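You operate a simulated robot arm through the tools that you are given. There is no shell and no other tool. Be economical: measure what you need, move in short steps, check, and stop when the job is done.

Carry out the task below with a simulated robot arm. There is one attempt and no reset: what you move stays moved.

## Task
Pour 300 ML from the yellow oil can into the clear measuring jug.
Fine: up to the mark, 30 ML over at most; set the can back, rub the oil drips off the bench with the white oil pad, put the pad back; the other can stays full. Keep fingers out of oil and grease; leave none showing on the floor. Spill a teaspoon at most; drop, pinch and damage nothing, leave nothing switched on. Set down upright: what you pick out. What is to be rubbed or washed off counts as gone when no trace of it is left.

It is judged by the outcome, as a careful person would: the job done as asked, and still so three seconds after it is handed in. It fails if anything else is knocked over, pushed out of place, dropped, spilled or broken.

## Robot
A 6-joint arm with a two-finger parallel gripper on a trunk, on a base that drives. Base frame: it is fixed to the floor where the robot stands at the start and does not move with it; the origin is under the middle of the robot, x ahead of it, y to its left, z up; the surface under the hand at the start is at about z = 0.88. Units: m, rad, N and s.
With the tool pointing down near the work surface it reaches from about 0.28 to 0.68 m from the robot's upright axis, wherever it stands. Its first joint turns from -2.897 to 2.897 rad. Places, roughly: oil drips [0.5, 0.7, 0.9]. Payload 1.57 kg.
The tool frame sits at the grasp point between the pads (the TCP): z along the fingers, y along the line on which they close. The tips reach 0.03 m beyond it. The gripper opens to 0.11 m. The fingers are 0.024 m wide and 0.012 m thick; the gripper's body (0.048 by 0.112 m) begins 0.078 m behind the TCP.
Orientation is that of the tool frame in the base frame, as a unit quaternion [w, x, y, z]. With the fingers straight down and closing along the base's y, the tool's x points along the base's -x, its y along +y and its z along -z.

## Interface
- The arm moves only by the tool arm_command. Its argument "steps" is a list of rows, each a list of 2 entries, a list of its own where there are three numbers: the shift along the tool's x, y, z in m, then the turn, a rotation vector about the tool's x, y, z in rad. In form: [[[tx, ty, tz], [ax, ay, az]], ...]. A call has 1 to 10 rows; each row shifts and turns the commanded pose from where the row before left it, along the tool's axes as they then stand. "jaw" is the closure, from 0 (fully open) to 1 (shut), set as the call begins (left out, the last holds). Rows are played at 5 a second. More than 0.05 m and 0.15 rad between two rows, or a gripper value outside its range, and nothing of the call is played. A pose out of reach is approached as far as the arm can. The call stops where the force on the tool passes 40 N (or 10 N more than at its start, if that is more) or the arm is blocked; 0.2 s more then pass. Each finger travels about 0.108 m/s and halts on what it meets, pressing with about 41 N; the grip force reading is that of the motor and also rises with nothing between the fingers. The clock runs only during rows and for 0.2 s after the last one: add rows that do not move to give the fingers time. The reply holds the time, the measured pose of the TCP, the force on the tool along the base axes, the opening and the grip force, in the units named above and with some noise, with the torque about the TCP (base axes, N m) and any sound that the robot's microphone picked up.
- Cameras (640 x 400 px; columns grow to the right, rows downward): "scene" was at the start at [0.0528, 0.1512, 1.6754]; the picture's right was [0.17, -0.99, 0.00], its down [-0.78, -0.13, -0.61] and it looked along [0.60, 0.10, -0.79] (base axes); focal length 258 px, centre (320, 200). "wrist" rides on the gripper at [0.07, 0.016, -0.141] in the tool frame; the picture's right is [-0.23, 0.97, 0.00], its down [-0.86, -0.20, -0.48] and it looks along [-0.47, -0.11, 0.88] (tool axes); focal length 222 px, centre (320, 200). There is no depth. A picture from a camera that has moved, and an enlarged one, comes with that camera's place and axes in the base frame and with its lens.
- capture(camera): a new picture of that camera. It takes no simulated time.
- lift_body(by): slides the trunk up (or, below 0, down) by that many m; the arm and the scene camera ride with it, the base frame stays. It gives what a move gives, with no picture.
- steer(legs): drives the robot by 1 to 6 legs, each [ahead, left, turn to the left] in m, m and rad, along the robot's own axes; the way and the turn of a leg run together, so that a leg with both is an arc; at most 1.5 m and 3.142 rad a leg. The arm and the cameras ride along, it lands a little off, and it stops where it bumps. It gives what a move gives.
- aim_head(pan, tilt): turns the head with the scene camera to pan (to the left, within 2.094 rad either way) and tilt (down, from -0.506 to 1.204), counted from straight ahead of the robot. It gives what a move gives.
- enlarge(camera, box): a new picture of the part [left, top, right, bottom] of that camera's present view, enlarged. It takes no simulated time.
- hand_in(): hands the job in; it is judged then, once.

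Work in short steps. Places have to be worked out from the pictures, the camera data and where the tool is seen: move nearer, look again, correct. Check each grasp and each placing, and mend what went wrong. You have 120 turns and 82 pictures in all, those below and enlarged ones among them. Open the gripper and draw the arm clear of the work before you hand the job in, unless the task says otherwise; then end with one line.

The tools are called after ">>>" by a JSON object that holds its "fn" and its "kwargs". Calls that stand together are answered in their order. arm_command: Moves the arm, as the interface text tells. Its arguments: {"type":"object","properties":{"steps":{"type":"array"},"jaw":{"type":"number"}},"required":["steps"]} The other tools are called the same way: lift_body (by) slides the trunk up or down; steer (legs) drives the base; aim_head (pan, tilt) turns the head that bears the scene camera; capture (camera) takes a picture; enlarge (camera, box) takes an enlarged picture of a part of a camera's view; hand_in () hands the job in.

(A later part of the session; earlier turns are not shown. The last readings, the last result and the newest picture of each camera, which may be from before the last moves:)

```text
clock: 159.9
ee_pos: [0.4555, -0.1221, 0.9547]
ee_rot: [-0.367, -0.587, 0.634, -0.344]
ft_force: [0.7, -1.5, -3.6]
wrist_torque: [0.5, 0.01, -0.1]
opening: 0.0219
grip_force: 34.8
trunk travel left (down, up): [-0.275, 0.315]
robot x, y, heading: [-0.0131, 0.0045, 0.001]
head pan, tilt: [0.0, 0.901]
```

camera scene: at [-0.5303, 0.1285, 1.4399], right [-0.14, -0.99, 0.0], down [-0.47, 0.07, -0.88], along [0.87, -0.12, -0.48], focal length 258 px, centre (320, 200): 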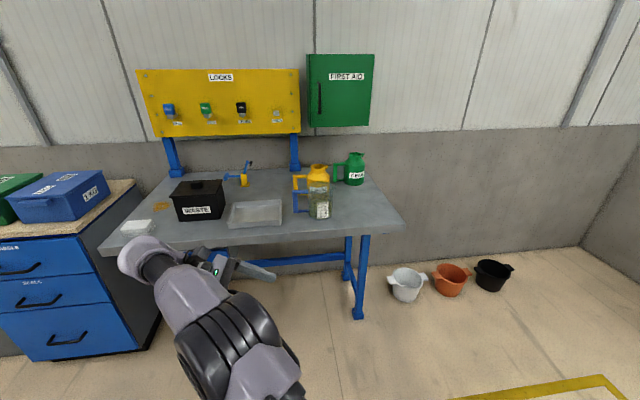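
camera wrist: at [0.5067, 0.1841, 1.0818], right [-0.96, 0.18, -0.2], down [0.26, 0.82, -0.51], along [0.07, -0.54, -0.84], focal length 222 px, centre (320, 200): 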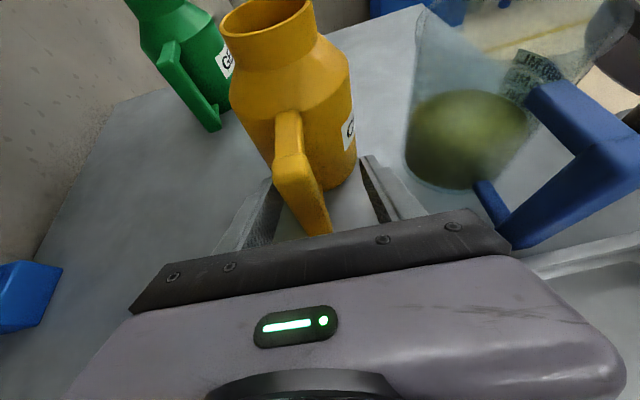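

>>> {"fn": "arm_command", "kwargs": {"steps": [[[-0.0006, 0, 0.0003], [0, 0, 0]], [[0, 0, 0], [0, 0, 0]]]}}

>>> {"fn": "arm_command", "kwargs": {"steps": [[[0, 0, 0], [0, 0, 0]], [[0, 0, 0], [0, 0, 0]], [[0, 0, -0.025], [0, 0, 0]], [[0, 0, -0.03], [0, 0, 0]], [[0, 0, -0.03], [0, 0, 0]], [[0, 0, -0.03], [0, 0, 0]], [[0.026, 0, -0.015], [0, 0, 0]], [[0.0346, 0, -0.02], [0, 0, 0]], [[0.0346, 0, -0.02], [0, 0, 0]], [[0.0346, 0, -0.02], [0, 0, 0]]], "jaw": 0.4}}

>>> {"fn": "steer", "kwargs": {"legs": [[-0.6, 0, 0]]}}

>>> {"fn": "lift_body", "kwargs": {"by": -0.27}}

>>> {"fn": "aim_head", "kwargs": {"pan": -0.13, "tilt": 0.5}}

>>> {"fn": "enlarge", "kwargs": {"camera": "scene", "box": [294, 180, 344, 220]}}

```text
clock: 160.5
ee_pos: [0.4549, -0.1217, 0.9549]
ee_rot: [-0.367, -0.588, 0.633, -0.345]
ft_force: [1.6, -2.1, -1.6]
wrist_torque: [0.3, 0.1, -0.02]
opening: 0.0218
grip_force: 35.1
trunk travel left (down, up): [-0.275, 0.315]
robot x, y, heading: [-0.0195, 0.0008, 0.003]
head pan, tilt: [0.0, 0.901]
```

```text
clock: 162.7
ee_pos: [0.4585, -0.0185, 1.1604]
ee_rot: [-0.367, -0.588, 0.633, -0.346]
ft_force: [-0.9, -0.2, -0.1]
wrist_torque: [0.03, 0.01, 0.0]
opening: 0.0661
grip_force: 0.2
trunk travel left (down, up): [-0.275, 0.315]
robot x, y, heading: [-0.0166, 0.0016, 0.002]
head pan, tilt: [0.0, 0.901]
```

```text
clock: 166.1
ee_pos: [-0.1396, -0.0213, 1.1604]
ee_rot: [-0.367, -0.587, 0.634, -0.345]
ft_force: [0.1, 0.4, -0.2]
wrist_torque: [0.0, -0.02, 0.02]
opening: 0.0661
grip_force: 0.0
trunk travel left (down, up): [-0.275, 0.315]
robot x, y, heading: [-0.615, 0.0066, 0.003]
head pan, tilt: [0.0, 0.901]
```

```text
clock: 168.8
ee_pos: [-0.1406, -0.0201, 0.8912]
ee_rot: [-0.368, -0.586, 0.634, -0.344]
ft_force: [0.2, -0.7, -0.9]
wrist_torque: [-0.01, 0.0, 0.0]
opening: 0.0661
grip_force: 0.0
trunk travel left (down, up): [-0.005, 0.585]
robot x, y, heading: [-0.6164, 0.0035, -0.002]
head pan, tilt: [0.0, 0.901]
```

```text
clock: 169.7
ee_pos: [-0.1407, -0.0202, 0.8909]
ee_rot: [-0.368, -0.586, 0.635, -0.344]
ft_force: [0.1, 0.2, 0.4]
wrist_torque: [-0.02, 0.01, 0.0]
opening: 0.0658
grip_force: 0.0
trunk travel left (down, up): [-0.005, 0.585]
robot x, y, heading: [-0.6151, 0.006, 0.001]
head pan, tilt: [-0.129, 0.499]
```

```text
10.00 times, centred on (319, 200) of scene
camera zoom: at [-0.5464, 0.1305, 1.4399], right [-0.13, -0.99, 0.0], down [-0.48, 0.06, -0.88], along [0.87, -0.11, -0.48], focal length 2585 px, centre (330, 200)
```

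zoom: 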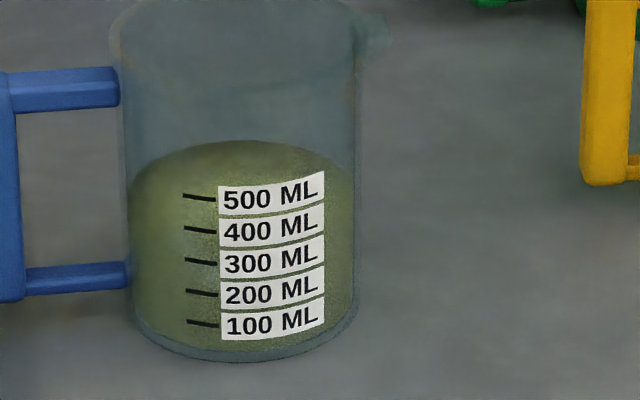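

Now with a clean background: the surface's back edge versus ticks gives ≈345 ml, i.e. ~15 ml above the limit. I'll pour ~30 ml back from the jug into the yellow can. Drive back in and go behind the jug's handle.

>>> {"fn": "lift_body", "kwargs": {"by": 0.27}}

>>> {"fn": "steer", "kwargs": {"legs": [[0.602, -0.003, 0]]}}

>>> {"fn": "aim_head", "kwargs": {"pan": -0.25, "tilt": 0.9}}

>>> {"fn": "arm_command", "kwargs": {"steps": [[[-0.0227, 0.017, -0.0393], [0, 0, 0]], [[-0.0227, 0.017, -0.0393], [0, 0, 0]], [[-0.0227, 0.017, -0.0393], [0, 0, 0]], [[-0.0227, 0.017, -0.0393], [0, 0, 0]], [[-0.0227, 0.017, -0.0393], [0, 0, 0]], [[0, 0, 0], [0, 0, 0]]]}}

```text
clock: 172.4
ee_pos: [-0.1402, -0.0205, 1.1605]
ee_rot: [-0.368, -0.586, 0.634, -0.344]
ft_force: [0.0, 0.5, -0.5]
wrist_torque: [0.0, 0.01, 0.03]
opening: 0.0661
grip_force: 0.0
trunk travel left (down, up): [-0.275, 0.315]
robot x, y, heading: [-0.6166, 0.0012, -0.004]
head pan, tilt: [-0.129, 0.499]
```

```text
clock: 175.8
ee_pos: [0.4537, -0.0295, 1.1607]
ee_rot: [-0.369, -0.585, 0.635, -0.344]
ft_force: [-0.1, 0.1, -0.2]
wrist_torque: [-0.01, -0.02, -0.01]
opening: 0.066
grip_force: 0.0
trunk travel left (down, up): [-0.275, 0.315]
robot x, y, heading: [-0.0217, -0.0014, -0.012]
head pan, tilt: [-0.129, 0.499]
```

```text
clock: 176.7
ee_pos: [0.4543, -0.0291, 1.1614]
ee_rot: [-0.368, -0.585, 0.636, -0.343]
ft_force: [0.0, -0.3, -0.4]
wrist_torque: [0.0, 0.0, -0.05]
opening: 0.0663
grip_force: 0.0
trunk travel left (down, up): [-0.275, 0.315]
robot x, y, heading: [-0.021, -0.0025, -0.014]
head pan, tilt: [-0.25, 0.901]
```

```text
clock: 178.1
ee_pos: [0.3883, 0.2041, 1.1587]
ee_rot: [-0.369, -0.585, 0.636, -0.343]
ft_force: [-0.3, -0.3, 0.3]
wrist_torque: [0.01, 0.01, -0.01]
opening: 0.0659
grip_force: 0.0
trunk travel left (down, up): [-0.275, 0.315]
robot x, y, heading: [-0.0212, -0.0032, -0.007]
head pan, tilt: [-0.25, 0.901]
```

Lower behind the handle, then advance onto it.

>>> {"fn": "arm_command", "kwargs": {"steps": [[[-0.0396, -0.001, 0.0229], [0, 0, 0]], [[-0.0396, -0.001, 0.0229], [0, 0, 0]], [[-0.0396, -0.001, 0.0229], [0, 0, 0]], [[-0.0396, -0.001, 0.0229], [0, 0, 0]], [[0, 0, 0], [0, 0, 0]]]}}

>>> {"fn": "arm_command", "kwargs": {"steps": [[[0, 0, 0.0233], [0, 0, 0]], [[0, 0, 0.0233], [0, 0, 0]], [[0, 0, 0.0233], [0, 0, 0]], [[0, 0, 0], [0, 0, 0]]]}}

>>> {"fn": "capture", "kwargs": {"camera": "wrist"}}

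```text
clock: 179.3
ee_pos: [0.3929, 0.2004, 0.9743]
ee_rot: [-0.369, -0.584, 0.636, -0.343]
ft_force: [-0.1, -0.4, 0.4]
wrist_torque: [-0.01, -0.01, -0.02]
opening: 0.0659
grip_force: 0.0
trunk travel left (down, up): [-0.275, 0.315]
robot x, y, heading: [-0.0194, -0.0006, -0.007]
head pan, tilt: [-0.25, 0.901]
```

```text
clock: 180.3
ee_pos: [0.3873, 0.1404, 0.9407]
ee_rot: [-0.368, -0.585, 0.635, -0.344]
ft_force: [0.0, -1.2, 0.2]
wrist_torque: [-0.02, 0.01, 0.01]
opening: 0.0662
grip_force: 0.2
trunk travel left (down, up): [-0.275, 0.315]
robot x, y, heading: [-0.0182, -0.0029, -0.011]
head pan, tilt: [-0.25, 0.901]
```

```text
7 pictures are left
camera wrist: at [0.378, 0.2303, 1.0695], right [-0.96, 0.19, -0.2], down [0.27, 0.82, -0.51], along [0.07, -0.54, -0.84], focal length 222 px, centre (320, 200)
```

wrist: 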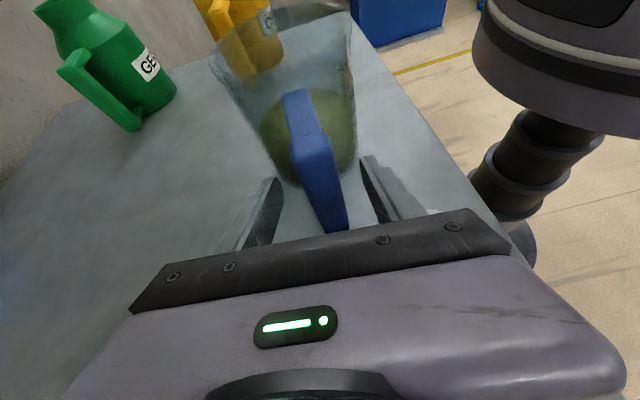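

Handle centred again. Close, lift, and check.

>>> {"fn": "arm_command", "kwargs": {"steps": [[[0, 0, 0], [0, 0, 0]], [[0, 0, 0], [0, 0, 0]], [[0, 0, 0], [0, 0, 0]], [[0, 0, 0], [0, 0, 0]], [[0.0043, 0, -0.0025], [0, 0, 0]], [[0, 0, 0], [0, 0, 0]]], "jaw": 1}}

>>> {"fn": "arm_command", "kwargs": {"steps": [[[0.013, 0, -0.0075], [0, 0, 0]], [[0.026, 0, -0.0148], [0, 0, 0]], [[0.026, 0, -0.0148], [0, 0, 0]], [[0.026, 0, -0.0148], [0, 0, 0]], [[0.026, 0, -0.0148], [0, 0, 0]], [[0.026, 0, -0.0148], [0, 0, 0]], [[0.013, 0, -0.0075], [0, 0, 0]], [[0, 0, 0], [0, 0, 0]]]}}

>>> {"fn": "arm_command", "kwargs": {"steps": [[[0.0151, -0.0144, 0.0266], [0, 0, 0]], [[0.0151, -0.0144, 0.0266], [0, 0, 0]], [[0.0151, -0.0144, 0.0266], [0, 0, 0]], [[0.0151, -0.0144, 0.0266], [0, 0, 0]], [[0.0151, -0.0144, 0.0266], [0, 0, 0]], [[0.0151, -0.0144, 0.0266], [0, 0, 0]], [[0, 0, 0], [0, 0, 0]]]}}

>>> {"fn": "arm_command", "kwargs": {"steps": [[[0, 0, 0], [0, 0, 0]], [[0, 0, 0], [0, 0, 0]]]}}

```text
clock: 181.7
ee_pos: [0.3885, 0.1401, 0.9455]
ee_rot: [-0.369, -0.584, 0.636, -0.344]
ft_force: [-0.4, -0.6, -4.1]
wrist_torque: [0.39, -0.05, -0.02]
opening: 0.022
grip_force: 35.1
trunk travel left (down, up): [-0.275, 0.315]
robot x, y, heading: [-0.0204, -0.0036, -0.008]
head pan, tilt: [-0.25, 0.901]
```

```text
clock: 183.5
ee_pos: [0.3882, 0.1415, 1.1256]
ee_rot: [-0.369, -0.585, 0.635, -0.344]
ft_force: [0.7, -0.6, -4.7]
wrist_torque: [0.37, -0.02, -0.01]
opening: 0.0215
grip_force: 34.6
trunk travel left (down, up): [-0.275, 0.315]
robot x, y, heading: [-0.0197, -0.003, -0.006]
head pan, tilt: [-0.25, 0.901]
```

```text
clock: 185.1
ee_pos: [0.461, -0.0476, 1.1271]
ee_rot: [-0.368, -0.585, 0.636, -0.344]
ft_force: [-0.2, -0.8, -4.8]
wrist_torque: [0.33, 0.01, -0.01]
opening: 0.0218
grip_force: 34.8
trunk travel left (down, up): [-0.275, 0.315]
robot x, y, heading: [-0.0215, 0.0014, -0.005]
head pan, tilt: [-0.25, 0.901]
```

```text
clock: 185.7
ee_pos: [0.46, -0.0466, 1.1274]
ee_rot: [-0.369, -0.585, 0.635, -0.344]
ft_force: [0.4, 0.0, -4.1]
wrist_torque: [0.35, -0.05, -0.04]
opening: 0.0218
grip_force: 35.1
trunk travel left (down, up): [-0.275, 0.315]
robot x, y, heading: [-0.0176, -0.0005, -0.011]
head pan, tilt: [-0.25, 0.901]
```

Lip is about 1 cm short of the can mouth's centre. Shift forward 1 cm and tilt the jug to 45° about its lip, then look.

>>> {"fn": "arm_command", "kwargs": {"steps": [[[0.005, 0, 0.0087], [0, 0, 0]], [[0.0063, 0, -0.0067], [0, -0.052, 0]], [[0.0063, 0, -0.0067], [0, -0.052, 0]], [[0.0063, 0, -0.0067], [0, -0.052, 0]], [[0.0063, 0, -0.0067], [0, -0.052, 0]], [[0.0063, 0, -0.0067], [0, -0.052, 0]], [[0.0063, 0, -0.0067], [0, -0.052, 0]], [[0.0063, 0, -0.0067], [0, -0.052, 0]], [[0.0063, 0, -0.0067], [0, -0.052, 0]]]}}

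>>> {"fn": "arm_command", "kwargs": {"steps": [[[0.0063, 0, -0.0067], [0, -0.052, 0]], [[0.0063, 0, -0.0067], [0, -0.052, 0]], [[0.0063, 0, -0.0067], [0, -0.052, 0]], [[0.0063, 0, -0.0067], [0, -0.052, 0]], [[0.0063, 0, -0.0067], [0, -0.052, 0]], [[0, 0, 0], [0, 0, 0]]]}}

>>> {"fn": "capture", "kwargs": {"camera": "scene"}}

```text
clock: 187.7
ee_pos: [0.4576, -0.0499, 1.1985]
ee_rot: [-0.229, -0.643, 0.698, -0.215]
ft_force: [0.4, -0.1, -3.5]
wrist_torque: [0.3, -0.06, -0.01]
opening: 0.022
grip_force: 34.7
trunk travel left (down, up): [-0.275, 0.315]
robot x, y, heading: [-0.0186, -0.0042, -0.007]
head pan, tilt: [-0.25, 0.901]
```

```text
clock: 189.1
ee_pos: [0.4574, -0.0572, 1.2429]
ee_rot: [-0.137, -0.666, 0.722, -0.129]
ft_force: [-0.9, 0.3, -4.6]
wrist_torque: [0.23, 0.01, -0.01]
opening: 0.022
grip_force: 34.6
trunk travel left (down, up): [-0.275, 0.315]
robot x, y, heading: [-0.0201, -0.0028, -0.004]
head pan, tilt: [-0.25, 0.901]
```

```text
6 pictures are left
camera scene: at [0.0327, 0.1173, 1.676], right [-0.26, -0.97, 0.0], down [-0.76, 0.2, -0.62], along [0.6, -0.16, -0.78], focal length 258 px, centre (320, 200)
```

scene: 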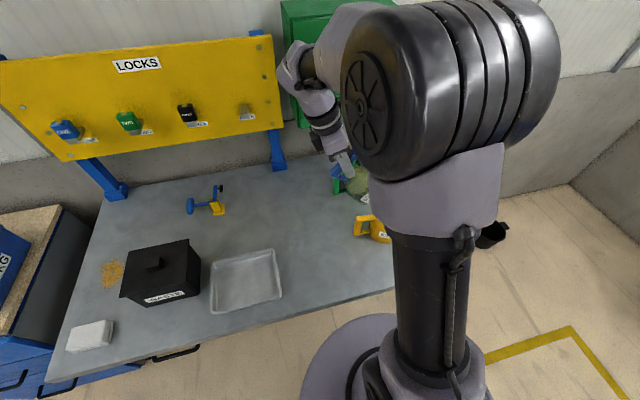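

Calculated lip position ≈ (0.4435, -0.220, 1.185), right over the can's mouth; scene view is hidden by the elbow. Lower 9.5 cm while tilting to 45° and check with the wrist camera.

>>> {"fn": "arm_command", "kwargs": {"steps": [[[-0.0057, 0, 0.0186], [0, -0.026, 0]], [[-0.0057, 0, 0.0186], [0, -0.026, 0]], [[-0.0057, 0, 0.0186], [0, -0.026, 0]], [[-0.0057, 0, 0.0186], [0, -0.026, 0]], [[0, 0, 0], [0, 0, 0]]]}}

>>> {"fn": "capture", "kwargs": {"camera": "wrist"}}

```text
clock: 190.3
ee_pos: [0.4575, -0.0621, 1.1657]
ee_rot: [-0.099, -0.672, 0.728, -0.096]
ft_force: [-0.1, 0.0, -4.5]
wrist_torque: [0.22, 0.01, 0.02]
opening: 0.0217
grip_force: 35.1
trunk travel left (down, up): [-0.275, 0.315]
robot x, y, heading: [-0.0214, -0.0017, -0.009]
head pan, tilt: [-0.25, 0.901]
```

```text
5 pictures are left
camera wrist: at [0.4385, -0.0888, 1.3201], right [-0.95, 0.3, -0.07], down [0.27, 0.93, 0.23], along [0.13, 0.2, -0.97], focal length 222 px, centre (320, 200)
```

wrist: 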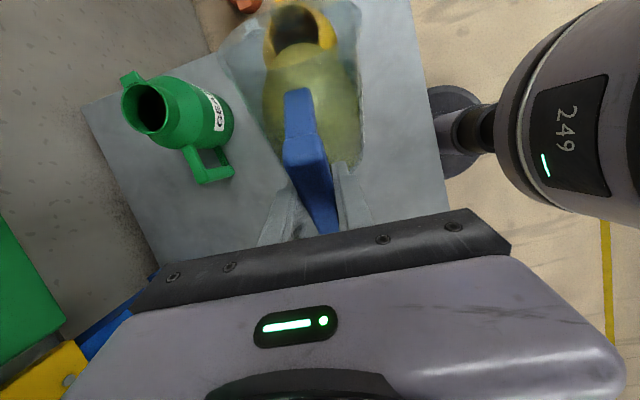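

The can's mouth is visible through the jug, centred at y≈-0.228; shift 6 mm forward, tilt 2° more and take several torque readings to detect flow.

>>> {"fn": "arm_command", "kwargs": {"steps": [[[0.0058, 0, 0.0016], [0, 0, 0]], [[0, 0, 0], [0, 0, 0]], [[0, 0, 0], [0, 0, 0]]]}}

>>> {"fn": "arm_command", "kwargs": {"steps": [[[0, 0, 0], [0, 0, 0]]]}}

>>> {"fn": "arm_command", "kwargs": {"steps": [[[0, 0, 0], [0, 0, 0]]]}}

>>> {"fn": "arm_command", "kwargs": {"steps": [[[0, 0, 0], [0, 0, 0]]]}}

>>> {"fn": "arm_command", "kwargs": {"steps": [[[0.0043, 0, -0.0045], [0, -0.035, 0]], [[0, 0, 0], [0, 0, 0]], [[0, 0, 0], [0, 0, 0]], [[0, 0, 0], [0, 0, 0]], [[0, 0, 0], [0, 0, 0]]]}}

>>> {"fn": "arm_command", "kwargs": {"steps": [[[0, 0, 0], [0, 0, 0]]]}}

>>> {"fn": "arm_command", "kwargs": {"steps": [[[0, 0, 0], [0, 0, 0]]]}}

>>> {"fn": "arm_command", "kwargs": {"steps": [[[0, 0, 0], [0, 0, 0]]]}}

>>> {"fn": "arm_command", "kwargs": {"steps": [[[0, 0, 0], [0, 0, 0]]]}}

```text
clock: 191.1
ee_pos: [0.4586, -0.0693, 1.1674]
ee_rot: [-0.098, -0.672, 0.728, -0.096]
ft_force: [-0.3, 0.1, -4.4]
wrist_torque: [0.2, -0.01, -0.03]
opening: 0.022
grip_force: 34.7
trunk travel left (down, up): [-0.275, 0.315]
robot x, y, heading: [-0.0217, -0.0021, -0.009]
head pan, tilt: [-0.25, 0.901]
```

```text
clock: 191.5
ee_pos: [0.4571, -0.0691, 1.1662]
ee_rot: [-0.099, -0.671, 0.729, -0.094]
ft_force: [0.5, 0.3, -4.0]
wrist_torque: [0.2, -0.03, 0.01]
opening: 0.0217
grip_force: 35.5
trunk travel left (down, up): [-0.275, 0.315]
robot x, y, heading: [-0.0177, -0.0013, -0.012]
head pan, tilt: [-0.25, 0.901]
```

```text
clock: 191.9
ee_pos: [0.4572, -0.0679, 1.1666]
ee_rot: [-0.099, -0.671, 0.728, -0.095]
ft_force: [0.1, -0.3, -4.9]
wrist_torque: [0.18, -0.01, -0.02]
opening: 0.022
grip_force: 34.9
trunk travel left (down, up): [-0.275, 0.315]
robot x, y, heading: [-0.0206, -0.0007, -0.008]
head pan, tilt: [-0.25, 0.901]
```

```text
clock: 192.3
ee_pos: [0.4585, -0.0684, 1.1653]
ee_rot: [-0.099, -0.672, 0.728, -0.095]
ft_force: [-0.3, 0.7, -4.5]
wrist_torque: [0.18, 0.02, -0.04]
opening: 0.022
grip_force: 35.2
trunk travel left (down, up): [-0.275, 0.315]
robot x, y, heading: [-0.0167, -0.002, -0.007]
head pan, tilt: [-0.25, 0.901]
```

```text
clock: 193.5
ee_pos: [0.4568, -0.0702, 1.1711]
ee_rot: [-0.087, -0.673, 0.73, -0.084]
ft_force: [0.2, -0.5, -4.8]
wrist_torque: [0.17, 0.04, -0.02]
opening: 0.0216
grip_force: 34.5
trunk travel left (down, up): [-0.275, 0.315]
robot x, y, heading: [-0.0215, -0.0036, -0.012]
head pan, tilt: [-0.25, 0.901]
```

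```text
clock: 193.9
ee_pos: [0.4567, -0.0699, 1.1716]
ee_rot: [-0.086, -0.673, 0.73, -0.083]
ft_force: [-0.1, -1.2, -4.0]
wrist_torque: [0.18, -0.01, 0.03]
opening: 0.022
grip_force: 34.7
trunk travel left (down, up): [-0.275, 0.315]
robot x, y, heading: [-0.0192, -0.0017, -0.007]
head pan, tilt: [-0.25, 0.901]
```

```text
clock: 194.3
ee_pos: [0.4567, -0.07, 1.1711]
ee_rot: [-0.087, -0.673, 0.73, -0.084]
ft_force: [0.1, -0.2, -4.2]
wrist_torque: [0.17, -0.02, -0.02]
opening: 0.0218
grip_force: 35.2
trunk travel left (down, up): [-0.275, 0.315]
robot x, y, heading: [-0.0195, -0.0027, -0.009]
head pan, tilt: [-0.25, 0.901]
```

```text
clock: 194.7
ee_pos: [0.4566, -0.0707, 1.1719]
ee_rot: [-0.086, -0.673, 0.73, -0.083]
ft_force: [0.3, -0.2, -4.7]
wrist_torque: [0.14, -0.02, 0.01]
opening: 0.0218
grip_force: 34.9
trunk travel left (down, up): [-0.275, 0.315]
robot x, y, heading: [-0.0214, -0.004, -0.011]
head pan, tilt: [-0.25, 0.901]
```

```text
clock: 195.1
ee_pos: [0.4566, -0.0697, 1.1704]
ee_rot: [-0.087, -0.673, 0.73, -0.084]
ft_force: [1.0, -0.2, -4.5]
wrist_torque: [0.19, 0.02, -0.01]
opening: 0.022
grip_force: 35.2
trunk travel left (down, up): [-0.275, 0.315]
robot x, y, heading: [-0.0189, -0.002, -0.004]
head pan, tilt: [-0.25, 0.901]
```

No clear flow (weight 4.45 N). Another 2° with readings.

>>> {"fn": "arm_command", "kwargs": {"steps": [[[0.0043, 0, -0.0045], [0, -0.035, 0]], [[0, 0, 0], [0, 0, 0]], [[0, 0, 0], [0, 0, 0]], [[0, 0, 0], [0, 0, 0]], [[0, 0, 0], [0, 0, 0]]]}}

>>> {"fn": "enlarge", "kwargs": {"camera": "wrist", "box": [200, 0, 380, 120]}}

>>> {"fn": "arm_command", "kwargs": {"steps": [[[0, 0, 0], [0, 0, 0]]]}}

>>> {"fn": "arm_command", "kwargs": {"steps": [[[0, 0, 0], [0, 0, 0]]]}}

>>> {"fn": "arm_command", "kwargs": {"steps": [[[0, 0, 0], [0, 0, 0]]]}}

>>> {"fn": "arm_command", "kwargs": {"steps": [[[0, 0, 0], [0, 0, 0]]]}}

```text
clock: 196.3
ee_pos: [0.4568, -0.0749, 1.1769]
ee_rot: [-0.074, -0.674, 0.732, -0.071]
ft_force: [0.4, 0.0, -3.4]
wrist_torque: [0.17, -0.03, 0.0]
opening: 0.0219
grip_force: 34.3
trunk travel left (down, up): [-0.275, 0.315]
robot x, y, heading: [-0.0216, -0.0001, -0.008]
head pan, tilt: [-0.25, 0.901]
```

```text
3.33 times, centred on (290, 60) of wrist
camera zoom: at [0.4362, -0.1121, 1.3289], right [-0.95, 0.3, -0.05], down [0.27, 0.92, 0.29], along [0.14, 0.27, -0.95], focal length 740 px, centre (420, 667)
```

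zoom: 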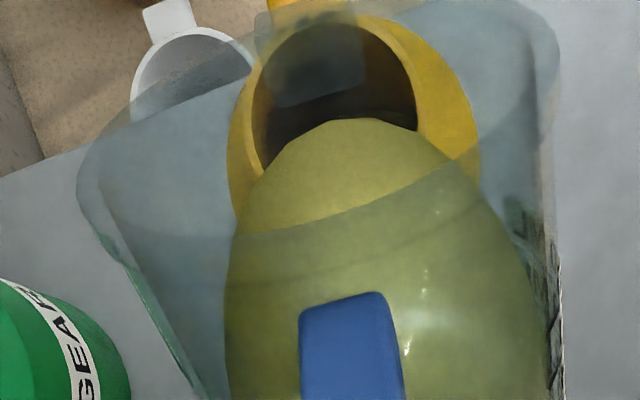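

```text
clock: 196.7
ee_pos: [0.4572, -0.0757, 1.1767]
ee_rot: [-0.074, -0.674, 0.731, -0.071]
ft_force: [0.8, -0.1, -4.6]
wrist_torque: [0.17, 0.02, 0.03]
opening: 0.0219
grip_force: 35.1
trunk travel left (down, up): [-0.275, 0.315]
robot x, y, heading: [-0.0215, -0.003, -0.013]
head pan, tilt: [-0.25, 0.901]
```

```text
clock: 197.1
ee_pos: [0.4568, -0.0734, 1.1768]
ee_rot: [-0.074, -0.674, 0.732, -0.071]
ft_force: [0.5, 0.6, -4.5]
wrist_torque: [0.2, 0.03, -0.02]
opening: 0.0215
grip_force: 35.0
trunk travel left (down, up): [-0.275, 0.315]
robot x, y, heading: [-0.0201, -0.0022, -0.009]
head pan, tilt: [-0.25, 0.901]
```

```text
clock: 197.5
ee_pos: [0.4558, -0.0743, 1.1775]
ee_rot: [-0.074, -0.674, 0.732, -0.071]
ft_force: [-0.1, -0.3, -4.8]
wrist_torque: [0.18, -0.01, 0.04]
opening: 0.0218
grip_force: 34.7
trunk travel left (down, up): [-0.275, 0.315]
robot x, y, heading: [-0.0187, -0.0043, -0.009]
head pan, tilt: [-0.25, 0.901]
```

```text
clock: 197.9
ee_pos: [0.4557, -0.0743, 1.1774]
ee_rot: [-0.074, -0.674, 0.731, -0.071]
ft_force: [-0.2, 0.2, -3.8]
wrist_torque: [0.19, -0.03, 0.0]
opening: 0.0218
grip_force: 35.0
trunk travel left (down, up): [-0.275, 0.315]
robot x, y, heading: [-0.0233, -0.0054, -0.005]
head pan, tilt: [-0.25, 0.901]
```

The oil's edge is ~4 mm short of the spout and the spout is inside the can's mouth outline. Flow should start after ~0.037 rad; tilt 0.084 rad in small steps for about 30 ml, then wait.

>>> {"fn": "arm_command", "kwargs": {"steps": [[[0.0034, 0, -0.0036], [0, -0.028, 0]], [[0, 0, 0], [0, 0, 0]], [[0.0034, 0, -0.0036], [0, -0.028, 0]], [[0, 0, 0], [0, 0, 0]], [[0.0034, 0, -0.0036], [0, -0.028, 0]], [[0, 0, 0], [0, 0, 0]], [[0, 0, 0], [0, 0, 0]], [[0, 0, 0], [0, 0, 0]], [[0, 0, 0], [0, 0, 0]], [[0, 0, 0], [0, 0, 0]]]}}

>>> {"fn": "arm_command", "kwargs": {"steps": [[[0, 0, 0], [0, 0, 0]], [[0, 0, 0], [0, 0, 0]], [[0, 0, 0], [0, 0, 0]], [[0, 0, 0], [0, 0, 0]]]}}

>>> {"fn": "arm_command", "kwargs": {"steps": [[[0, 0, 0], [0, 0, 0]]]}}

>>> {"fn": "arm_command", "kwargs": {"steps": [[[0, 0, 0], [0, 0, 0]]]}}

>>> {"fn": "arm_command", "kwargs": {"steps": [[[0, 0, 0], [0, 0, 0]]]}}

>>> {"fn": "arm_command", "kwargs": {"steps": [[[0, 0, 0], [0, 0, 0]]]}}

```text
clock: 200.1
ee_pos: [0.4543, -0.0819, 1.1895]
ee_rot: [-0.043, -0.676, 0.734, -0.043]
ft_force: [0.6, -0.5, -4.2]
wrist_torque: [0.12, -0.01, 0.01]
opening: 0.0217
grip_force: 35.2
trunk travel left (down, up): [-0.275, 0.315]
robot x, y, heading: [-0.0225, -0.0055, -0.011]
head pan, tilt: [-0.25, 0.901]
```

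```text
clock: 201.1
ee_pos: [0.4562, -0.0825, 1.1892]
ee_rot: [-0.043, -0.677, 0.734, -0.043]
ft_force: [-0.8, -0.3, -4.9]
wrist_torque: [0.16, -0.02, 0.0]
opening: 0.0218
grip_force: 34.9
trunk travel left (down, up): [-0.275, 0.315]
robot x, y, heading: [-0.0199, -0.0022, -0.003]
head pan, tilt: [-0.25, 0.901]
```

```text
clock: 201.5
ee_pos: [0.4549, -0.0824, 1.1896]
ee_rot: [-0.043, -0.676, 0.734, -0.042]
ft_force: [-0.2, 0.2, -4.6]
wrist_torque: [0.12, -0.01, 0.01]
opening: 0.0218
grip_force: 34.4
trunk travel left (down, up): [-0.275, 0.315]
robot x, y, heading: [-0.0192, -0.0067, -0.007]
head pan, tilt: [-0.25, 0.901]
```

```text
clock: 201.9
ee_pos: [0.4548, -0.0826, 1.1887]
ee_rot: [-0.043, -0.677, 0.733, -0.043]
ft_force: [-0.2, 0.2, -4.4]
wrist_torque: [0.15, 0.01, 0.01]
opening: 0.0218
grip_force: 34.7
trunk travel left (down, up): [-0.275, 0.315]
robot x, y, heading: [-0.0214, 0.0024, -0.009]
head pan, tilt: [-0.25, 0.901]
```

```text
clock: 202.3
ee_pos: [0.4557, -0.0821, 1.1899]
ee_rot: [-0.042, -0.676, 0.734, -0.044]
ft_force: [-0.5, -0.5, -5.0]
wrist_torque: [0.13, -0.01, 0.04]
opening: 0.0215
grip_force: 34.7
trunk travel left (down, up): [-0.275, 0.315]
robot x, y, heading: [-0.0207, -0.0067, -0.008]
head pan, tilt: [-0.25, 0.901]
```

```text
clock: 202.7
ee_pos: [0.455, -0.0823, 1.1899]
ee_rot: [-0.043, -0.676, 0.734, -0.043]
ft_force: [0.3, 0.1, -4.2]
wrist_torque: [0.13, -0.03, -0.02]
opening: 0.0219
grip_force: 34.9
trunk travel left (down, up): [-0.275, 0.315]
robot x, y, heading: [-0.0211, -0.0036, -0.009]
head pan, tilt: [-0.25, 0.901]
```

Readings suggest some outflow. One wrist zoom to see if the oil has reached and run over the spout.

>>> {"fn": "enlarge", "kwargs": {"camera": "wrist", "box": [200, 0, 380, 120]}}

```text
3.33 times, centred on (290, 60) of wrist
camera zoom: at [0.4345, -0.1336, 1.3376], right [-0.95, 0.3, -0.03], down [0.27, 0.89, 0.37], along [0.14, 0.35, -0.93], focal length 740 px, centre (420, 667)
```

zoom: 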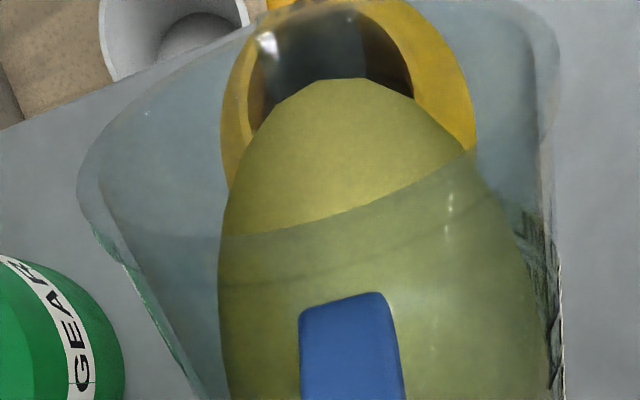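

Oil edge is still short of the rim, so nothing has flowed yet. The remaining volume at a given tilt is self-limiting: at 0.99 rad the jug can retain at most ≈315 ml. Tilt 0.057 rad further and let any surplus run into the can.

>>> {"fn": "arm_command", "kwargs": {"steps": [[[0.0018, 0, -0.0018], [0, -0.0143, 0]], [[0.0018, 0, -0.0018], [0, -0.0143, 0]], [[0, 0, 0], [0, 0, 0]], [[0.0018, 0, -0.0018], [0, -0.0143, 0]], [[0.0018, 0, -0.0018], [0, -0.0143, 0]], [[0, 0, 0], [0, 0, 0]], [[0, 0, 0], [0, 0, 0]], [[0, 0, 0], [0, 0, 0]], [[0, 0, 0], [0, 0, 0]], [[0, 0, 0], [0, 0, 0]]]}}

>>> {"fn": "arm_command", "kwargs": {"steps": [[[0, 0, 0], [0, 0, 0]], [[0, 0, 0], [0, 0, 0]], [[0, 0, 0], [0, 0, 0]], [[0, 0, 0], [0, 0, 0]], [[0, 0, 0], [0, 0, 0]]]}}

>>> {"fn": "arm_command", "kwargs": {"steps": [[[0, 0, 0], [0, 0, 0]]]}}

>>> {"fn": "arm_command", "kwargs": {"steps": [[[0, 0, 0], [0, 0, 0]]]}}

>>> {"fn": "arm_command", "kwargs": {"steps": [[[0, 0, 0], [0, 0, 0]]]}}

>>> {"fn": "arm_command", "kwargs": {"steps": [[[0, 0, 0], [0, 0, 0]]]}}

```text
clock: 204.9
ee_pos: [0.4561, -0.0903, 1.1972]
ee_rot: [-0.022, -0.678, 0.735, -0.024]
ft_force: [-0.4, -0.2, -4.0]
wrist_torque: [0.13, -0.03, 0.03]
opening: 0.0221
grip_force: 34.5
trunk travel left (down, up): [-0.275, 0.315]
robot x, y, heading: [-0.0221, -0.0008, -0.01]
head pan, tilt: [-0.25, 0.901]
```

```text
clock: 206.1
ee_pos: [0.4563, -0.0896, 1.1966]
ee_rot: [-0.022, -0.678, 0.735, -0.023]
ft_force: [-1.3, -0.8, -4.5]
wrist_torque: [0.12, -0.01, 0.0]
opening: 0.0219
grip_force: 34.8
trunk travel left (down, up): [-0.275, 0.315]
robot x, y, heading: [-0.0218, -0.0027, -0.008]
head pan, tilt: [-0.25, 0.901]
```

```text
clock: 206.5
ee_pos: [0.4561, -0.0901, 1.1973]
ee_rot: [-0.022, -0.678, 0.735, -0.023]
ft_force: [0.3, 0.3, -3.9]
wrist_torque: [0.13, -0.03, -0.01]
opening: 0.0217
grip_force: 34.9
trunk travel left (down, up): [-0.275, 0.315]
robot x, y, heading: [-0.0233, -0.0015, -0.005]
head pan, tilt: [-0.25, 0.901]
```

```text
clock: 206.9
ee_pos: [0.4559, -0.0903, 1.1969]
ee_rot: [-0.022, -0.678, 0.735, -0.025]
ft_force: [-0.1, -0.4, -4.5]
wrist_torque: [0.13, -0.01, 0.01]
opening: 0.0218
grip_force: 34.5
trunk travel left (down, up): [-0.275, 0.315]
robot x, y, heading: [-0.0217, 0.0018, -0.011]
head pan, tilt: [-0.25, 0.901]
```

```text
clock: 207.3
ee_pos: [0.4556, -0.0895, 1.1978]
ee_rot: [-0.022, -0.677, 0.735, -0.024]
ft_force: [0.2, 0.5, -4.4]
wrist_torque: [0.11, 0.03, 0.01]
opening: 0.0218
grip_force: 34.3
trunk travel left (down, up): [-0.275, 0.315]
robot x, y, heading: [-0.0193, -0.0022, -0.01]
head pan, tilt: [-0.25, 0.901]
```

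```text
clock: 207.7
ee_pos: [0.4552, -0.0897, 1.197]
ee_rot: [-0.022, -0.678, 0.734, -0.025]
ft_force: [-0.1, 0.4, -5.5]
wrist_torque: [0.14, 0.0, -0.05]
opening: 0.022
grip_force: 34.6
trunk travel left (down, up): [-0.275, 0.315]
robot x, y, heading: [-0.0214, -0.0027, -0.015]
head pan, tilt: [-0.25, 0.901]
```

No flow yet. From the two zooms, the oil edge moves 4 px per mm of level, so I can track removal exactly. Tilt 0.038 rad more (to 1.03), wait, and look.

>>> {"fn": "arm_command", "kwargs": {"steps": [[[0.0016, 0, -0.0016], [0, -0.0127, 0]], [[0, 0, 0], [0, 0, 0]], [[0.0016, 0, -0.0016], [0, -0.0127, 0]], [[0, 0, 0], [0, 0, 0]], [[0.0016, 0, -0.0016], [0, -0.0126, 0]], [[0, 0, 0], [0, 0, 0]], [[0, 0, 0], [0, 0, 0]], [[0, 0, 0], [0, 0, 0]], [[0, 0, 0], [0, 0, 0]], [[0, 0, 0], [0, 0, 0]]]}}

>>> {"fn": "arm_command", "kwargs": {"steps": [[[0, 0, 0], [0, 0, 0]], [[0, 0, 0], [0, 0, 0]], [[0, 0, 0], [0, 0, 0]], [[0, 0, 0], [0, 0, 0]], [[0, 0, 0], [0, 0, 0]]]}}

>>> {"fn": "enlarge", "kwargs": {"camera": "wrist", "box": [200, 0, 380, 120]}}

```text
clock: 209.9
ee_pos: [0.4538, -0.0947, 1.2015]
ee_rot: [-0.008, -0.679, 0.734, -0.011]
ft_force: [-0.5, 0.3, -3.7]
wrist_torque: [0.08, -0.02, -0.02]
opening: 0.0217
grip_force: 34.3
trunk travel left (down, up): [-0.275, 0.315]
robot x, y, heading: [-0.0212, 0.0009, -0.015]
head pan, tilt: [-0.25, 0.901]
```

```text
clock: 211.1
ee_pos: [0.4543, -0.0949, 1.2013]
ee_rot: [-0.008, -0.678, 0.735, -0.011]
ft_force: [0.4, 0.1, -4.3]
wrist_torque: [0.1, -0.02, 0.02]
opening: 0.0218
grip_force: 35.6
trunk travel left (down, up): [-0.275, 0.315]
robot x, y, heading: [-0.0187, -0.0053, -0.011]
head pan, tilt: [-0.25, 0.901]
```

```text
3.33 times, centred on (290, 60) of wrist
camera zoom: at [0.4325, -0.1584, 1.3445], right [-0.95, 0.3, -0.01], down [0.27, 0.85, 0.46], along [0.15, 0.43, -0.89], focal length 740 px, centre (420, 667)
```

zoom: 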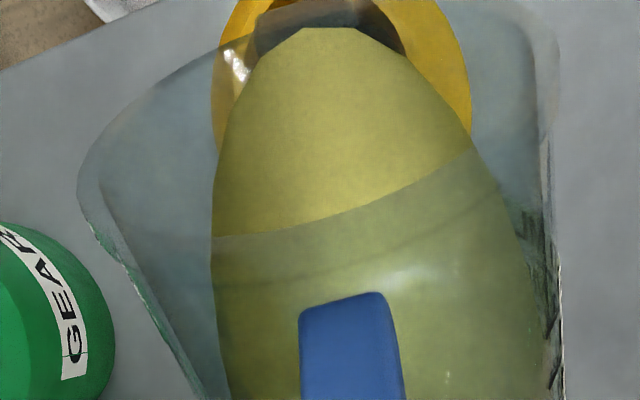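

Oil edge at row 27 where no-flow extrapolation gives 20: maybe ~12 ml already out. Take more torque readings here to decide.

>>> {"fn": "arm_command", "kwargs": {"steps": [[[0, 0, 0], [0, 0, 0]]]}}

>>> {"fn": "arm_command", "kwargs": {"steps": [[[0, 0, 0], [0, 0, 0]]]}}

>>> {"fn": "arm_command", "kwargs": {"steps": [[[0, 0, 0], [0, 0, 0]]]}}

>>> {"fn": "arm_command", "kwargs": {"steps": [[[0, 0, 0], [0, 0, 0]]]}}

>>> {"fn": "arm_command", "kwargs": {"steps": [[[0, 0, 0], [0, 0, 0]]]}}

>>> {"fn": "arm_command", "kwargs": {"steps": [[[0, 0, 0], [0, 0, 0]]]}}

>>> {"fn": "arm_command", "kwargs": {"steps": [[[0, 0, 0], [0, 0, 0]]]}}

>>> {"fn": "arm_command", "kwargs": {"steps": [[[0, 0, 0], [0, 0, 0]]]}}

```text
clock: 211.5
ee_pos: [0.4537, -0.0931, 1.2024]
ee_rot: [-0.007, -0.678, 0.735, -0.011]
ft_force: [-0.5, 1.1, -4.6]
wrist_torque: [0.13, -0.03, 0.01]
opening: 0.0218
grip_force: 35.2
trunk travel left (down, up): [-0.275, 0.315]
robot x, y, heading: [-0.018, 0.0028, -0.007]
head pan, tilt: [-0.25, 0.901]
```

```text
clock: 211.9
ee_pos: [0.4547, -0.0935, 1.2008]
ee_rot: [-0.008, -0.678, 0.735, -0.011]
ft_force: [-0.4, 0.1, -4.7]
wrist_torque: [0.11, -0.01, -0.01]
opening: 0.0215
grip_force: 34.8
trunk travel left (down, up): [-0.275, 0.315]
robot x, y, heading: [-0.0216, -0.004, -0.006]
head pan, tilt: [-0.25, 0.901]
```

```text
clock: 212.3
ee_pos: [0.4553, -0.0938, 1.2023]
ee_rot: [-0.008, -0.678, 0.735, -0.011]
ft_force: [0.6, 0.6, -4.2]
wrist_torque: [0.07, 0.03, -0.02]
opening: 0.0219
grip_force: 35.4
trunk travel left (down, up): [-0.275, 0.315]
robot x, y, heading: [-0.0188, 0.0004, -0.009]
head pan, tilt: [-0.25, 0.901]
```

```text
clock: 212.7
ee_pos: [0.4555, -0.0942, 1.2025]
ee_rot: [-0.008, -0.678, 0.735, -0.01]
ft_force: [-0.3, 0.3, -4.7]
wrist_torque: [0.07, 0.01, 0.04]
opening: 0.0215
grip_force: 34.0
trunk travel left (down, up): [-0.275, 0.315]
robot x, y, heading: [-0.0189, -0.0014, -0.01]
head pan, tilt: [-0.25, 0.901]
```

```text
clock: 213.1
ee_pos: [0.4545, -0.0937, 1.2023]
ee_rot: [-0.008, -0.678, 0.735, -0.011]
ft_force: [0.0, -0.3, -3.6]
wrist_torque: [0.12, 0.03, 0.03]
opening: 0.0214
grip_force: 35.0
trunk travel left (down, up): [-0.275, 0.315]
robot x, y, heading: [-0.0211, -0.0024, -0.005]
head pan, tilt: [-0.25, 0.901]
```

```text
clock: 213.5
ee_pos: [0.4537, -0.0932, 1.2021]
ee_rot: [-0.009, -0.678, 0.735, -0.011]
ft_force: [-0.8, -0.2, -3.5]
wrist_torque: [0.1, -0.04, 0.03]
opening: 0.0217
grip_force: 34.8
trunk travel left (down, up): [-0.275, 0.315]
robot x, y, heading: [-0.0189, -0.0018, -0.011]
head pan, tilt: [-0.25, 0.901]
```

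```text
clock: 213.9
ee_pos: [0.4543, -0.0939, 1.202]
ee_rot: [-0.007, -0.678, 0.735, -0.011]
ft_force: [-0.8, 0.2, -4.2]
wrist_torque: [0.12, -0.01, 0.01]
opening: 0.0216
grip_force: 34.7
trunk travel left (down, up): [-0.275, 0.315]
robot x, y, heading: [-0.0244, -0.0004, -0.011]
head pan, tilt: [-0.25, 0.901]
```

```text
clock: 214.3
ee_pos: [0.4545, -0.093, 1.2014]
ee_rot: [-0.008, -0.678, 0.735, -0.011]
ft_force: [-1.1, -1.0, -3.9]
wrist_torque: [0.1, 0.02, 0.01]
opening: 0.0219
grip_force: 34.7
trunk travel left (down, up): [-0.275, 0.315]
robot x, y, heading: [-0.0193, -0.0042, -0.009]
head pan, tilt: [-0.25, 0.901]
```

Best estimate ~10 ml removed so far. One more 0.02 rad (≈20–24 ml), wait, and then bring the jug upright and home.

>>> {"fn": "arm_command", "kwargs": {"steps": [[[0.0012, 0, -0.0013], [0, -0.01, 0]], [[0, 0, 0], [0, 0, 0]], [[0.0012, 0, -0.0013], [0, -0.01, 0]], [[0, 0, 0], [0, 0, 0]], [[0, 0, 0], [0, 0, 0]], [[0, 0, 0], [0, 0, 0]], [[0, 0, 0], [0, 0, 0]], [[0, 0, 0], [0, 0, 0]], [[0, 0, 0], [0, 0, 0]], [[0, 0, 0], [0, 0, 0]]]}}

>>> {"fn": "arm_command", "kwargs": {"steps": [[[0, 0, 0], [0, 0, 0]], [[0, 0, 0], [0, 0, 0]], [[0, 0, 0], [0, 0, 0]], [[0, 0, 0], [0, 0, 0]], [[0, 0, 0], [0, 0, 0]], [[0, 0, 0], [0, 0, 0]]]}}

>>> {"fn": "arm_command", "kwargs": {"steps": [[[0, 0, 0], [0, 0, 0]]]}}

>>> {"fn": "arm_command", "kwargs": {"steps": [[[0, 0, 0], [0, 0, 0]]]}}

>>> {"fn": "arm_command", "kwargs": {"steps": [[[0, 0, 0], [0, 0, 0]]]}}

>>> {"fn": "arm_command", "kwargs": {"steps": [[[0, 0, 0], [0, 0, 0]]]}}

>>> {"fn": "arm_command", "kwargs": {"steps": [[[0, 0, 0], [0, 0, 0]]]}}

>>> {"fn": "arm_command", "kwargs": {"steps": [[[0, 0, 0], [0, 0, 0]]]}}

```text
clock: 216.5
ee_pos: [0.4544, -0.0972, 1.2047]
ee_rot: [-0.001, -0.677, 0.736, -0.004]
ft_force: [0.1, -0.3, -4.2]
wrist_torque: [0.08, -0.02, -0.01]
opening: 0.0217
grip_force: 34.9
trunk travel left (down, up): [-0.275, 0.315]
robot x, y, heading: [-0.0243, -0.0015, -0.009]
head pan, tilt: [-0.25, 0.901]
```

```text
clock: 217.9
ee_pos: [0.4552, -0.0968, 1.2046]
ee_rot: [0.0, -0.678, 0.735, -0.004]
ft_force: [0.3, -0.4, -4.7]
wrist_torque: [0.09, -0.02, -0.01]
opening: 0.0219
grip_force: 34.5
trunk travel left (down, up): [-0.275, 0.315]
robot x, y, heading: [-0.0255, -0.0021, -0.003]
head pan, tilt: [-0.25, 0.901]
```

```text
clock: 218.3
ee_pos: [0.455, -0.0959, 1.2049]
ee_rot: [-0.001, -0.678, 0.735, -0.005]
ft_force: [1.1, -0.1, -4.1]
wrist_torque: [0.1, 0.01, 0.03]
opening: 0.022
grip_force: 35.0
trunk travel left (down, up): [-0.275, 0.315]
robot x, y, heading: [-0.0215, 0.001, -0.007]
head pan, tilt: [-0.25, 0.901]
```

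```text
clock: 218.7
ee_pos: [0.4541, -0.0949, 1.2045]
ee_rot: [-0.001, -0.679, 0.735, -0.004]
ft_force: [0.3, -0.1, -5.0]
wrist_torque: [0.1, 0.02, -0.01]
opening: 0.0218
grip_force: 35.2
trunk travel left (down, up): [-0.275, 0.315]
robot x, y, heading: [-0.0211, -0.0038, -0.013]
head pan, tilt: [-0.25, 0.901]
```

```text
clock: 219.1
ee_pos: [0.4545, -0.0957, 1.2052]
ee_rot: [-0.001, -0.678, 0.735, -0.004]
ft_force: [-0.4, 0.2, -3.7]
wrist_torque: [0.04, -0.02, 0.0]
opening: 0.0217
grip_force: 35.3
trunk travel left (down, up): [-0.275, 0.315]
robot x, y, heading: [-0.0225, -0.0001, -0.008]
head pan, tilt: [-0.25, 0.901]
```

```text
clock: 219.5
ee_pos: [0.456, -0.0956, 1.2044]
ee_rot: [-0.001, -0.678, 0.735, -0.004]
ft_force: [0.1, 0.8, -4.3]
wrist_torque: [0.08, 0.01, 0.03]
opening: 0.0217
grip_force: 34.4
trunk travel left (down, up): [-0.275, 0.315]
robot x, y, heading: [-0.0217, -0.0042, -0.009]
head pan, tilt: [-0.25, 0.901]
```

```text
clock: 219.9
ee_pos: [0.4544, -0.0952, 1.2035]
ee_rot: [-0.001, -0.678, 0.735, -0.004]
ft_force: [0.3, 0.2, -4.0]
wrist_torque: [0.11, 0.0, -0.02]
opening: 0.0221
grip_force: 34.5
trunk travel left (down, up): [-0.275, 0.315]
robot x, y, heading: [-0.0207, -0.0018, -0.011]
head pan, tilt: [-0.25, 0.901]
```

```text
clock: 220.3
ee_pos: [0.454, -0.0965, 1.2045]
ee_rot: [-0.001, -0.678, 0.735, -0.004]
ft_force: [0.7, 0.0, -3.8]
wrist_torque: [0.1, 0.0, 0.01]
opening: 0.0217
grip_force: 34.7
trunk travel left (down, up): [-0.275, 0.315]
robot x, y, heading: [-0.021, 0.001, -0.008]
head pan, tilt: [-0.25, 0.901]
```

Readings are ambiguous; one zoom here tells exactly how much has run out (no-flow row would be ~8).

>>> {"fn": "enlarge", "kwargs": {"camera": "wrist", "box": [200, 0, 380, 120]}}

```text
3.33 times, centred on (290, 60) of wrist
camera zoom: at [0.4322, -0.1634, 1.3456], right [-0.95, 0.3, -0.01], down [0.27, 0.84, 0.47], along [0.15, 0.45, -0.88], focal length 740 px, centre (420, 667)
```

zoom: 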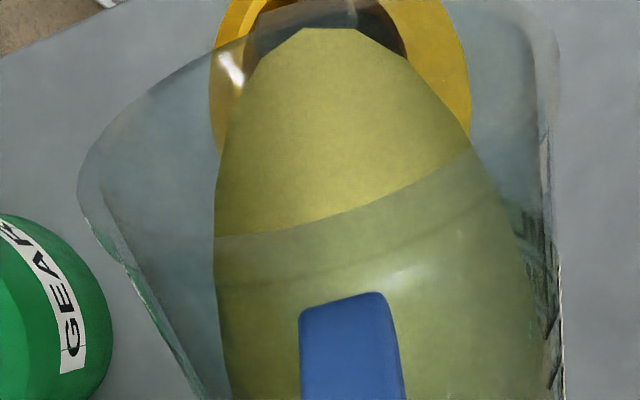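

The edge is stuck at row 27, i.e. at the rim: about 34 ml has run back, leaving ≈311 ml. Now raise and turn the jug upright.

>>> {"fn": "arm_command", "kwargs": {"steps": [[[0, 0, -0.02], [0, 0, 0]], [[0, 0, -0.035], [0, 0, 0]], [[0, 0, -0.035], [0, 0, 0]], [[-0.0082, 0, 0.0101], [0, 0.075, 0]], [[-0.0082, 0, 0.0101], [0, 0.075, 0]], [[-0.0082, 0, 0.0101], [0, 0.075, 0]], [[-0.0082, 0, 0.0101], [0, 0.075, 0]], [[-0.0082, 0, 0.0101], [0, 0.075, 0]], [[-0.0082, 0, 0.0101], [0, 0.075, 0]], [[-0.0082, 0, 0.0101], [0, 0.075, 0]]]}}

>>> {"fn": "arm_command", "kwargs": {"steps": [[[-0.0082, 0, 0.0101], [0, 0.075, 0]], [[-0.0082, 0, 0.0101], [0, 0.075, 0]], [[-0.0082, 0, 0.0101], [0, 0.075, 0]], [[-0.0082, 0, 0.0101], [0, 0.075, 0]], [[-0.0082, 0, 0.0101], [0, 0.075, 0]], [[-0.0082, 0, 0.0101], [0, 0.075, 0]], [[-0.0082, 0, 0.0101], [0, 0.075, 0]], [[0, 0, 0], [0, 0, 0]], [[0, 0, 0], [0, 0, 0]]]}}

>>> {"fn": "arm_command", "kwargs": {"steps": [[[0, 0, 0], [0, 0, 0]]]}}

>>> {"fn": "arm_command", "kwargs": {"steps": [[[0, 0, 0], [0, 0, 0]]]}}

>>> {"fn": "arm_command", "kwargs": {"steps": [[[0, 0, 0], [0, 0, 0]]]}}

>>> {"fn": "arm_command", "kwargs": {"steps": [[[0, 0, 0], [0, 0, 0]]]}}

```text
clock: 222.5
ee_pos: [0.4583, -0.0564, 1.2132]
ee_rot: [-0.191, -0.654, 0.71, -0.181]
ft_force: [-1.0, -0.6, -4.2]
wrist_torque: [0.25, 0.03, -0.01]
opening: 0.0218
grip_force: 35.1
trunk travel left (down, up): [-0.275, 0.315]
robot x, y, heading: [-0.0222, -0.0032, -0.013]
head pan, tilt: [-0.25, 0.901]
```

```text
clock: 224.5
ee_pos: [0.458, -0.0628, 1.1224]
ee_rot: [-0.369, -0.585, 0.634, -0.345]
ft_force: [0.5, 0.1, -3.7]
wrist_torque: [0.34, -0.02, -0.02]
opening: 0.0219
grip_force: 35.0
trunk travel left (down, up): [-0.275, 0.315]
robot x, y, heading: [-0.025, -0.001, -0.007]
head pan, tilt: [-0.25, 0.901]
```

```text
clock: 224.9
ee_pos: [0.4583, -0.0649, 1.1218]
ee_rot: [-0.369, -0.585, 0.635, -0.344]
ft_force: [0.6, -0.3, -4.9]
wrist_torque: [0.35, -0.03, -0.01]
opening: 0.0218
grip_force: 34.3
trunk travel left (down, up): [-0.275, 0.315]
robot x, y, heading: [-0.0199, -0.0037, -0.01]
head pan, tilt: [-0.25, 0.901]
```

```text
clock: 225.3
ee_pos: [0.4565, -0.0626, 1.1236]
ee_rot: [-0.369, -0.585, 0.636, -0.343]
ft_force: [-0.2, 0.2, -5.1]
wrist_torque: [0.36, -0.02, -0.01]
opening: 0.0217
grip_force: 34.5
trunk travel left (down, up): [-0.275, 0.315]
robot x, y, heading: [-0.0256, -0.0025, -0.009]
head pan, tilt: [-0.25, 0.901]
```

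```text
clock: 225.7
ee_pos: [0.4576, -0.0642, 1.1235]
ee_rot: [-0.369, -0.585, 0.635, -0.344]
ft_force: [-0.1, 0.5, -3.2]
wrist_torque: [0.33, -0.02, -0.01]
opening: 0.0217
grip_force: 35.0
trunk travel left (down, up): [-0.275, 0.315]
robot x, y, heading: [-0.0202, -0.0015, -0.011]
head pan, tilt: [-0.25, 0.901]
```

```text
clock: 226.1
ee_pos: [0.4573, -0.0631, 1.123]
ee_rot: [-0.369, -0.585, 0.635, -0.344]
ft_force: [-0.8, 0.1, -3.8]
wrist_torque: [0.35, 0.0, 0.02]
opening: 0.0218
grip_force: 34.3
trunk travel left (down, up): [-0.275, 0.315]
robot x, y, heading: [-0.0222, -0.0023, -0.008]
head pan, tilt: [-0.25, 0.901]
```

Upright. Carry the jug back over its place and lower to just above the bench.

>>> {"fn": "arm_command", "kwargs": {"steps": [[[-0.0161, 0.0145, -0.0285], [0, 0, 0]], [[-0.0161, 0.0145, -0.0285], [0, 0, 0]], [[-0.0161, 0.0145, -0.0285], [0, 0, 0]], [[-0.0161, 0.0145, -0.0285], [0, 0, 0]], [[-0.0161, 0.0145, -0.0285], [0, 0, 0]], [[-0.0161, 0.0145, -0.0285], [0, 0, 0]], [[0, 0, 0], [0, 0, 0]]]}}

>>> {"fn": "arm_command", "kwargs": {"steps": [[[-0.026, 0, 0.0146], [0, 0, 0]], [[-0.026, 0, 0.0146], [0, 0, 0]], [[-0.026, 0, 0.0146], [0, 0, 0]], [[-0.026, 0, 0.0146], [0, 0, 0]], [[-0.026, 0, 0.0146], [0, 0, 0]], [[0, 0, 0], [0, 0, 0]]]}}

```text
clock: 227.7
ee_pos: [0.3879, 0.1367, 1.122]
ee_rot: [-0.369, -0.584, 0.636, -0.343]
ft_force: [0.5, -0.6, -3.3]
wrist_torque: [0.39, -0.03, -0.05]
opening: 0.0218
grip_force: 35.0
trunk travel left (down, up): [-0.275, 0.315]
robot x, y, heading: [-0.0191, -0.0069, -0.008]
head pan, tilt: [-0.25, 0.901]
```

```text
clock: 229.1
ee_pos: [0.3858, 0.1399, 0.9761]
ee_rot: [-0.37, -0.584, 0.637, -0.343]
ft_force: [-0.1, -0.5, -3.8]
wrist_torque: [0.38, -0.02, 0.01]
opening: 0.0217
grip_force: 35.0
trunk travel left (down, up): [-0.275, 0.315]
robot x, y, heading: [-0.0204, -0.0035, -0.01]
head pan, tilt: [-0.25, 0.901]
```

Good position. Lower the remaining 3.4 cm and creep onto the bench.

>>> {"fn": "arm_command", "kwargs": {"steps": [[[-0.0174, 0, 0.0098], [0, 0, 0]], [[-0.0104, 0, 0.0059], [0, 0, 0]], [[0, 0, 0], [0, 0, 0]]]}}

>>> {"fn": "arm_command", "kwargs": {"steps": [[[-0.0009, 0, 0.0005], [0, 0, 0]], [[0, 0, 0], [0, 0, 0]]]}}

>>> {"fn": "arm_command", "kwargs": {"steps": [[[-0.0009, 0, 0.0005], [0, 0, 0]], [[0, 0, 0], [0, 0, 0]]]}}

```text
clock: 229.9
ee_pos: [0.3865, 0.1381, 0.9418]
ee_rot: [-0.369, -0.585, 0.636, -0.343]
ft_force: [-0.7, 1.3, -3.2]
wrist_torque: [0.34, -0.04, 0.0]
opening: 0.0217
grip_force: 34.6
trunk travel left (down, up): [-0.275, 0.315]
robot x, y, heading: [-0.0234, -0.0046, -0.01]
head pan, tilt: [-0.25, 0.901]
```

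```text
clock: 230.5
ee_pos: [0.3868, 0.1377, 0.9404]
ee_rot: [-0.37, -0.584, 0.636, -0.343]
ft_force: [0.4, 0.6, -5.2]
wrist_torque: [0.34, -0.04, 0.0]
opening: 0.022
grip_force: 35.2
trunk travel left (down, up): [-0.275, 0.315]
robot x, y, heading: [-0.0226, -0.003, -0.007]
head pan, tilt: [-0.25, 0.901]
```

```text
clock: 231.1
ee_pos: [0.3878, 0.1398, 0.94]
ee_rot: [-0.369, -0.584, 0.635, -0.344]
ft_force: [3.1, 2.2, 11.0]
wrist_torque: [-0.88, 0.62, 0.11]
opening: 0.0221
grip_force: 34.7
trunk travel left (down, up): [-0.275, 0.315]
robot x, y, heading: [-0.0231, -0.0046, -0.012]
head pan, tilt: [-0.25, 0.901]
```

Seated. Release, back away, raise; then drive left so pad (~(0.333, 0.675)) and drips (~(0.52, 0.68)) come within reach.

>>> {"fn": "arm_command", "kwargs": {"steps": [[[0.0005, 0, -0.0003], [0, 0, 0]], [[0, 0, 0], [0, 0, 0]]]}}

>>> {"fn": "arm_command", "kwargs": {"steps": [[[0, 0, 0], [0, 0, 0]], [[0, 0, 0], [0, 0, 0]], [[0, 0, -0.025], [0, 0, 0]], [[0, 0, -0.03], [0, 0, 0]], [[0, 0, -0.03], [0, 0, 0]], [[0.0346, 0, -0.02], [0, 0, 0]], [[0.0346, 0, -0.02], [0, 0, 0]], [[0.0346, 0, -0.02], [0, 0, 0]], [[0.0346, 0, -0.02], [0, 0, 0]], [[0.0346, 0, -0.02], [0, 0, 0]]], "jaw": 0.4}}

>>> {"fn": "arm_command", "kwargs": {"steps": [[[0, 0, 0], [0, -0.15, 0]], [[0, 0, 0], [0, -0.15, 0]], [[0, 0, 0], [0, -0.15, 0]], [[0, 0, 0], [0, -0.15, 0]], [[0, 0, 0], [0, -0.15, 0]], [[0, 0, 0], [0, -0.15, 0]], [[0, 0, 0], [0, -0.15, 0]], [[0, 0, 0], [0, -0.007, 0]], [[0, 0, 0], [0, 0, -0.085]]], "jaw": 0}}

>>> {"fn": "steer", "kwargs": {"legs": [[0.0, 0.43, 0.01]]}}

```text
clock: 231.7
ee_pos: [0.3863, 0.1391, 0.9401]
ee_rot: [-0.369, -0.585, 0.635, -0.344]
ft_force: [-1.0, 0.9, -3.1]
wrist_torque: [0.27, 0.07, -0.05]
opening: 0.0217
grip_force: 34.7
trunk travel left (down, up): [-0.275, 0.315]
robot x, y, heading: [-0.0184, -0.0016, -0.01]
head pan, tilt: [-0.25, 0.901]
```

```text
clock: 233.9
ee_pos: [0.3934, 0.2148, 1.1837]
ee_rot: [-0.369, -0.584, 0.636, -0.344]
ft_force: [0.6, 0.8, 0.7]
wrist_torque: [0.02, 0.05, -0.02]
opening: 0.0658
grip_force: 0.1
trunk travel left (down, up): [-0.275, 0.315]
robot x, y, heading: [-0.0176, -0.0039, -0.011]
head pan, tilt: [-0.25, 0.901]
```

```text
clock: 235.9
ee_pos: [0.3929, 0.2142, 1.1824]
ee_rot: [-0.002, 0.708, -0.706, 0.002]
ft_force: [0.3, -0.7, 0.6]
wrist_torque: [0.0, 0.01, 0.01]
opening: 0.11
grip_force: 0.1
trunk travel left (down, up): [-0.275, 0.315]
robot x, y, heading: [-0.0149, -0.0019, -0.014]
head pan, tilt: [-0.25, 0.901]
```

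```text
clock: 238.5
ee_pos: [0.3909, 0.6503, 1.1821]
ee_rot: [-0.001, 0.712, -0.702, 0.002]
ft_force: [0.6, 0.1, -0.6]
wrist_torque: [0.01, 0.03, 0.01]
opening: 0.1103
grip_force: 0.0
trunk travel left (down, up): [-0.275, 0.315]
robot x, y, heading: [-0.0227, 0.428, 0.007]
head pan, tilt: [-0.25, 0.901]
```

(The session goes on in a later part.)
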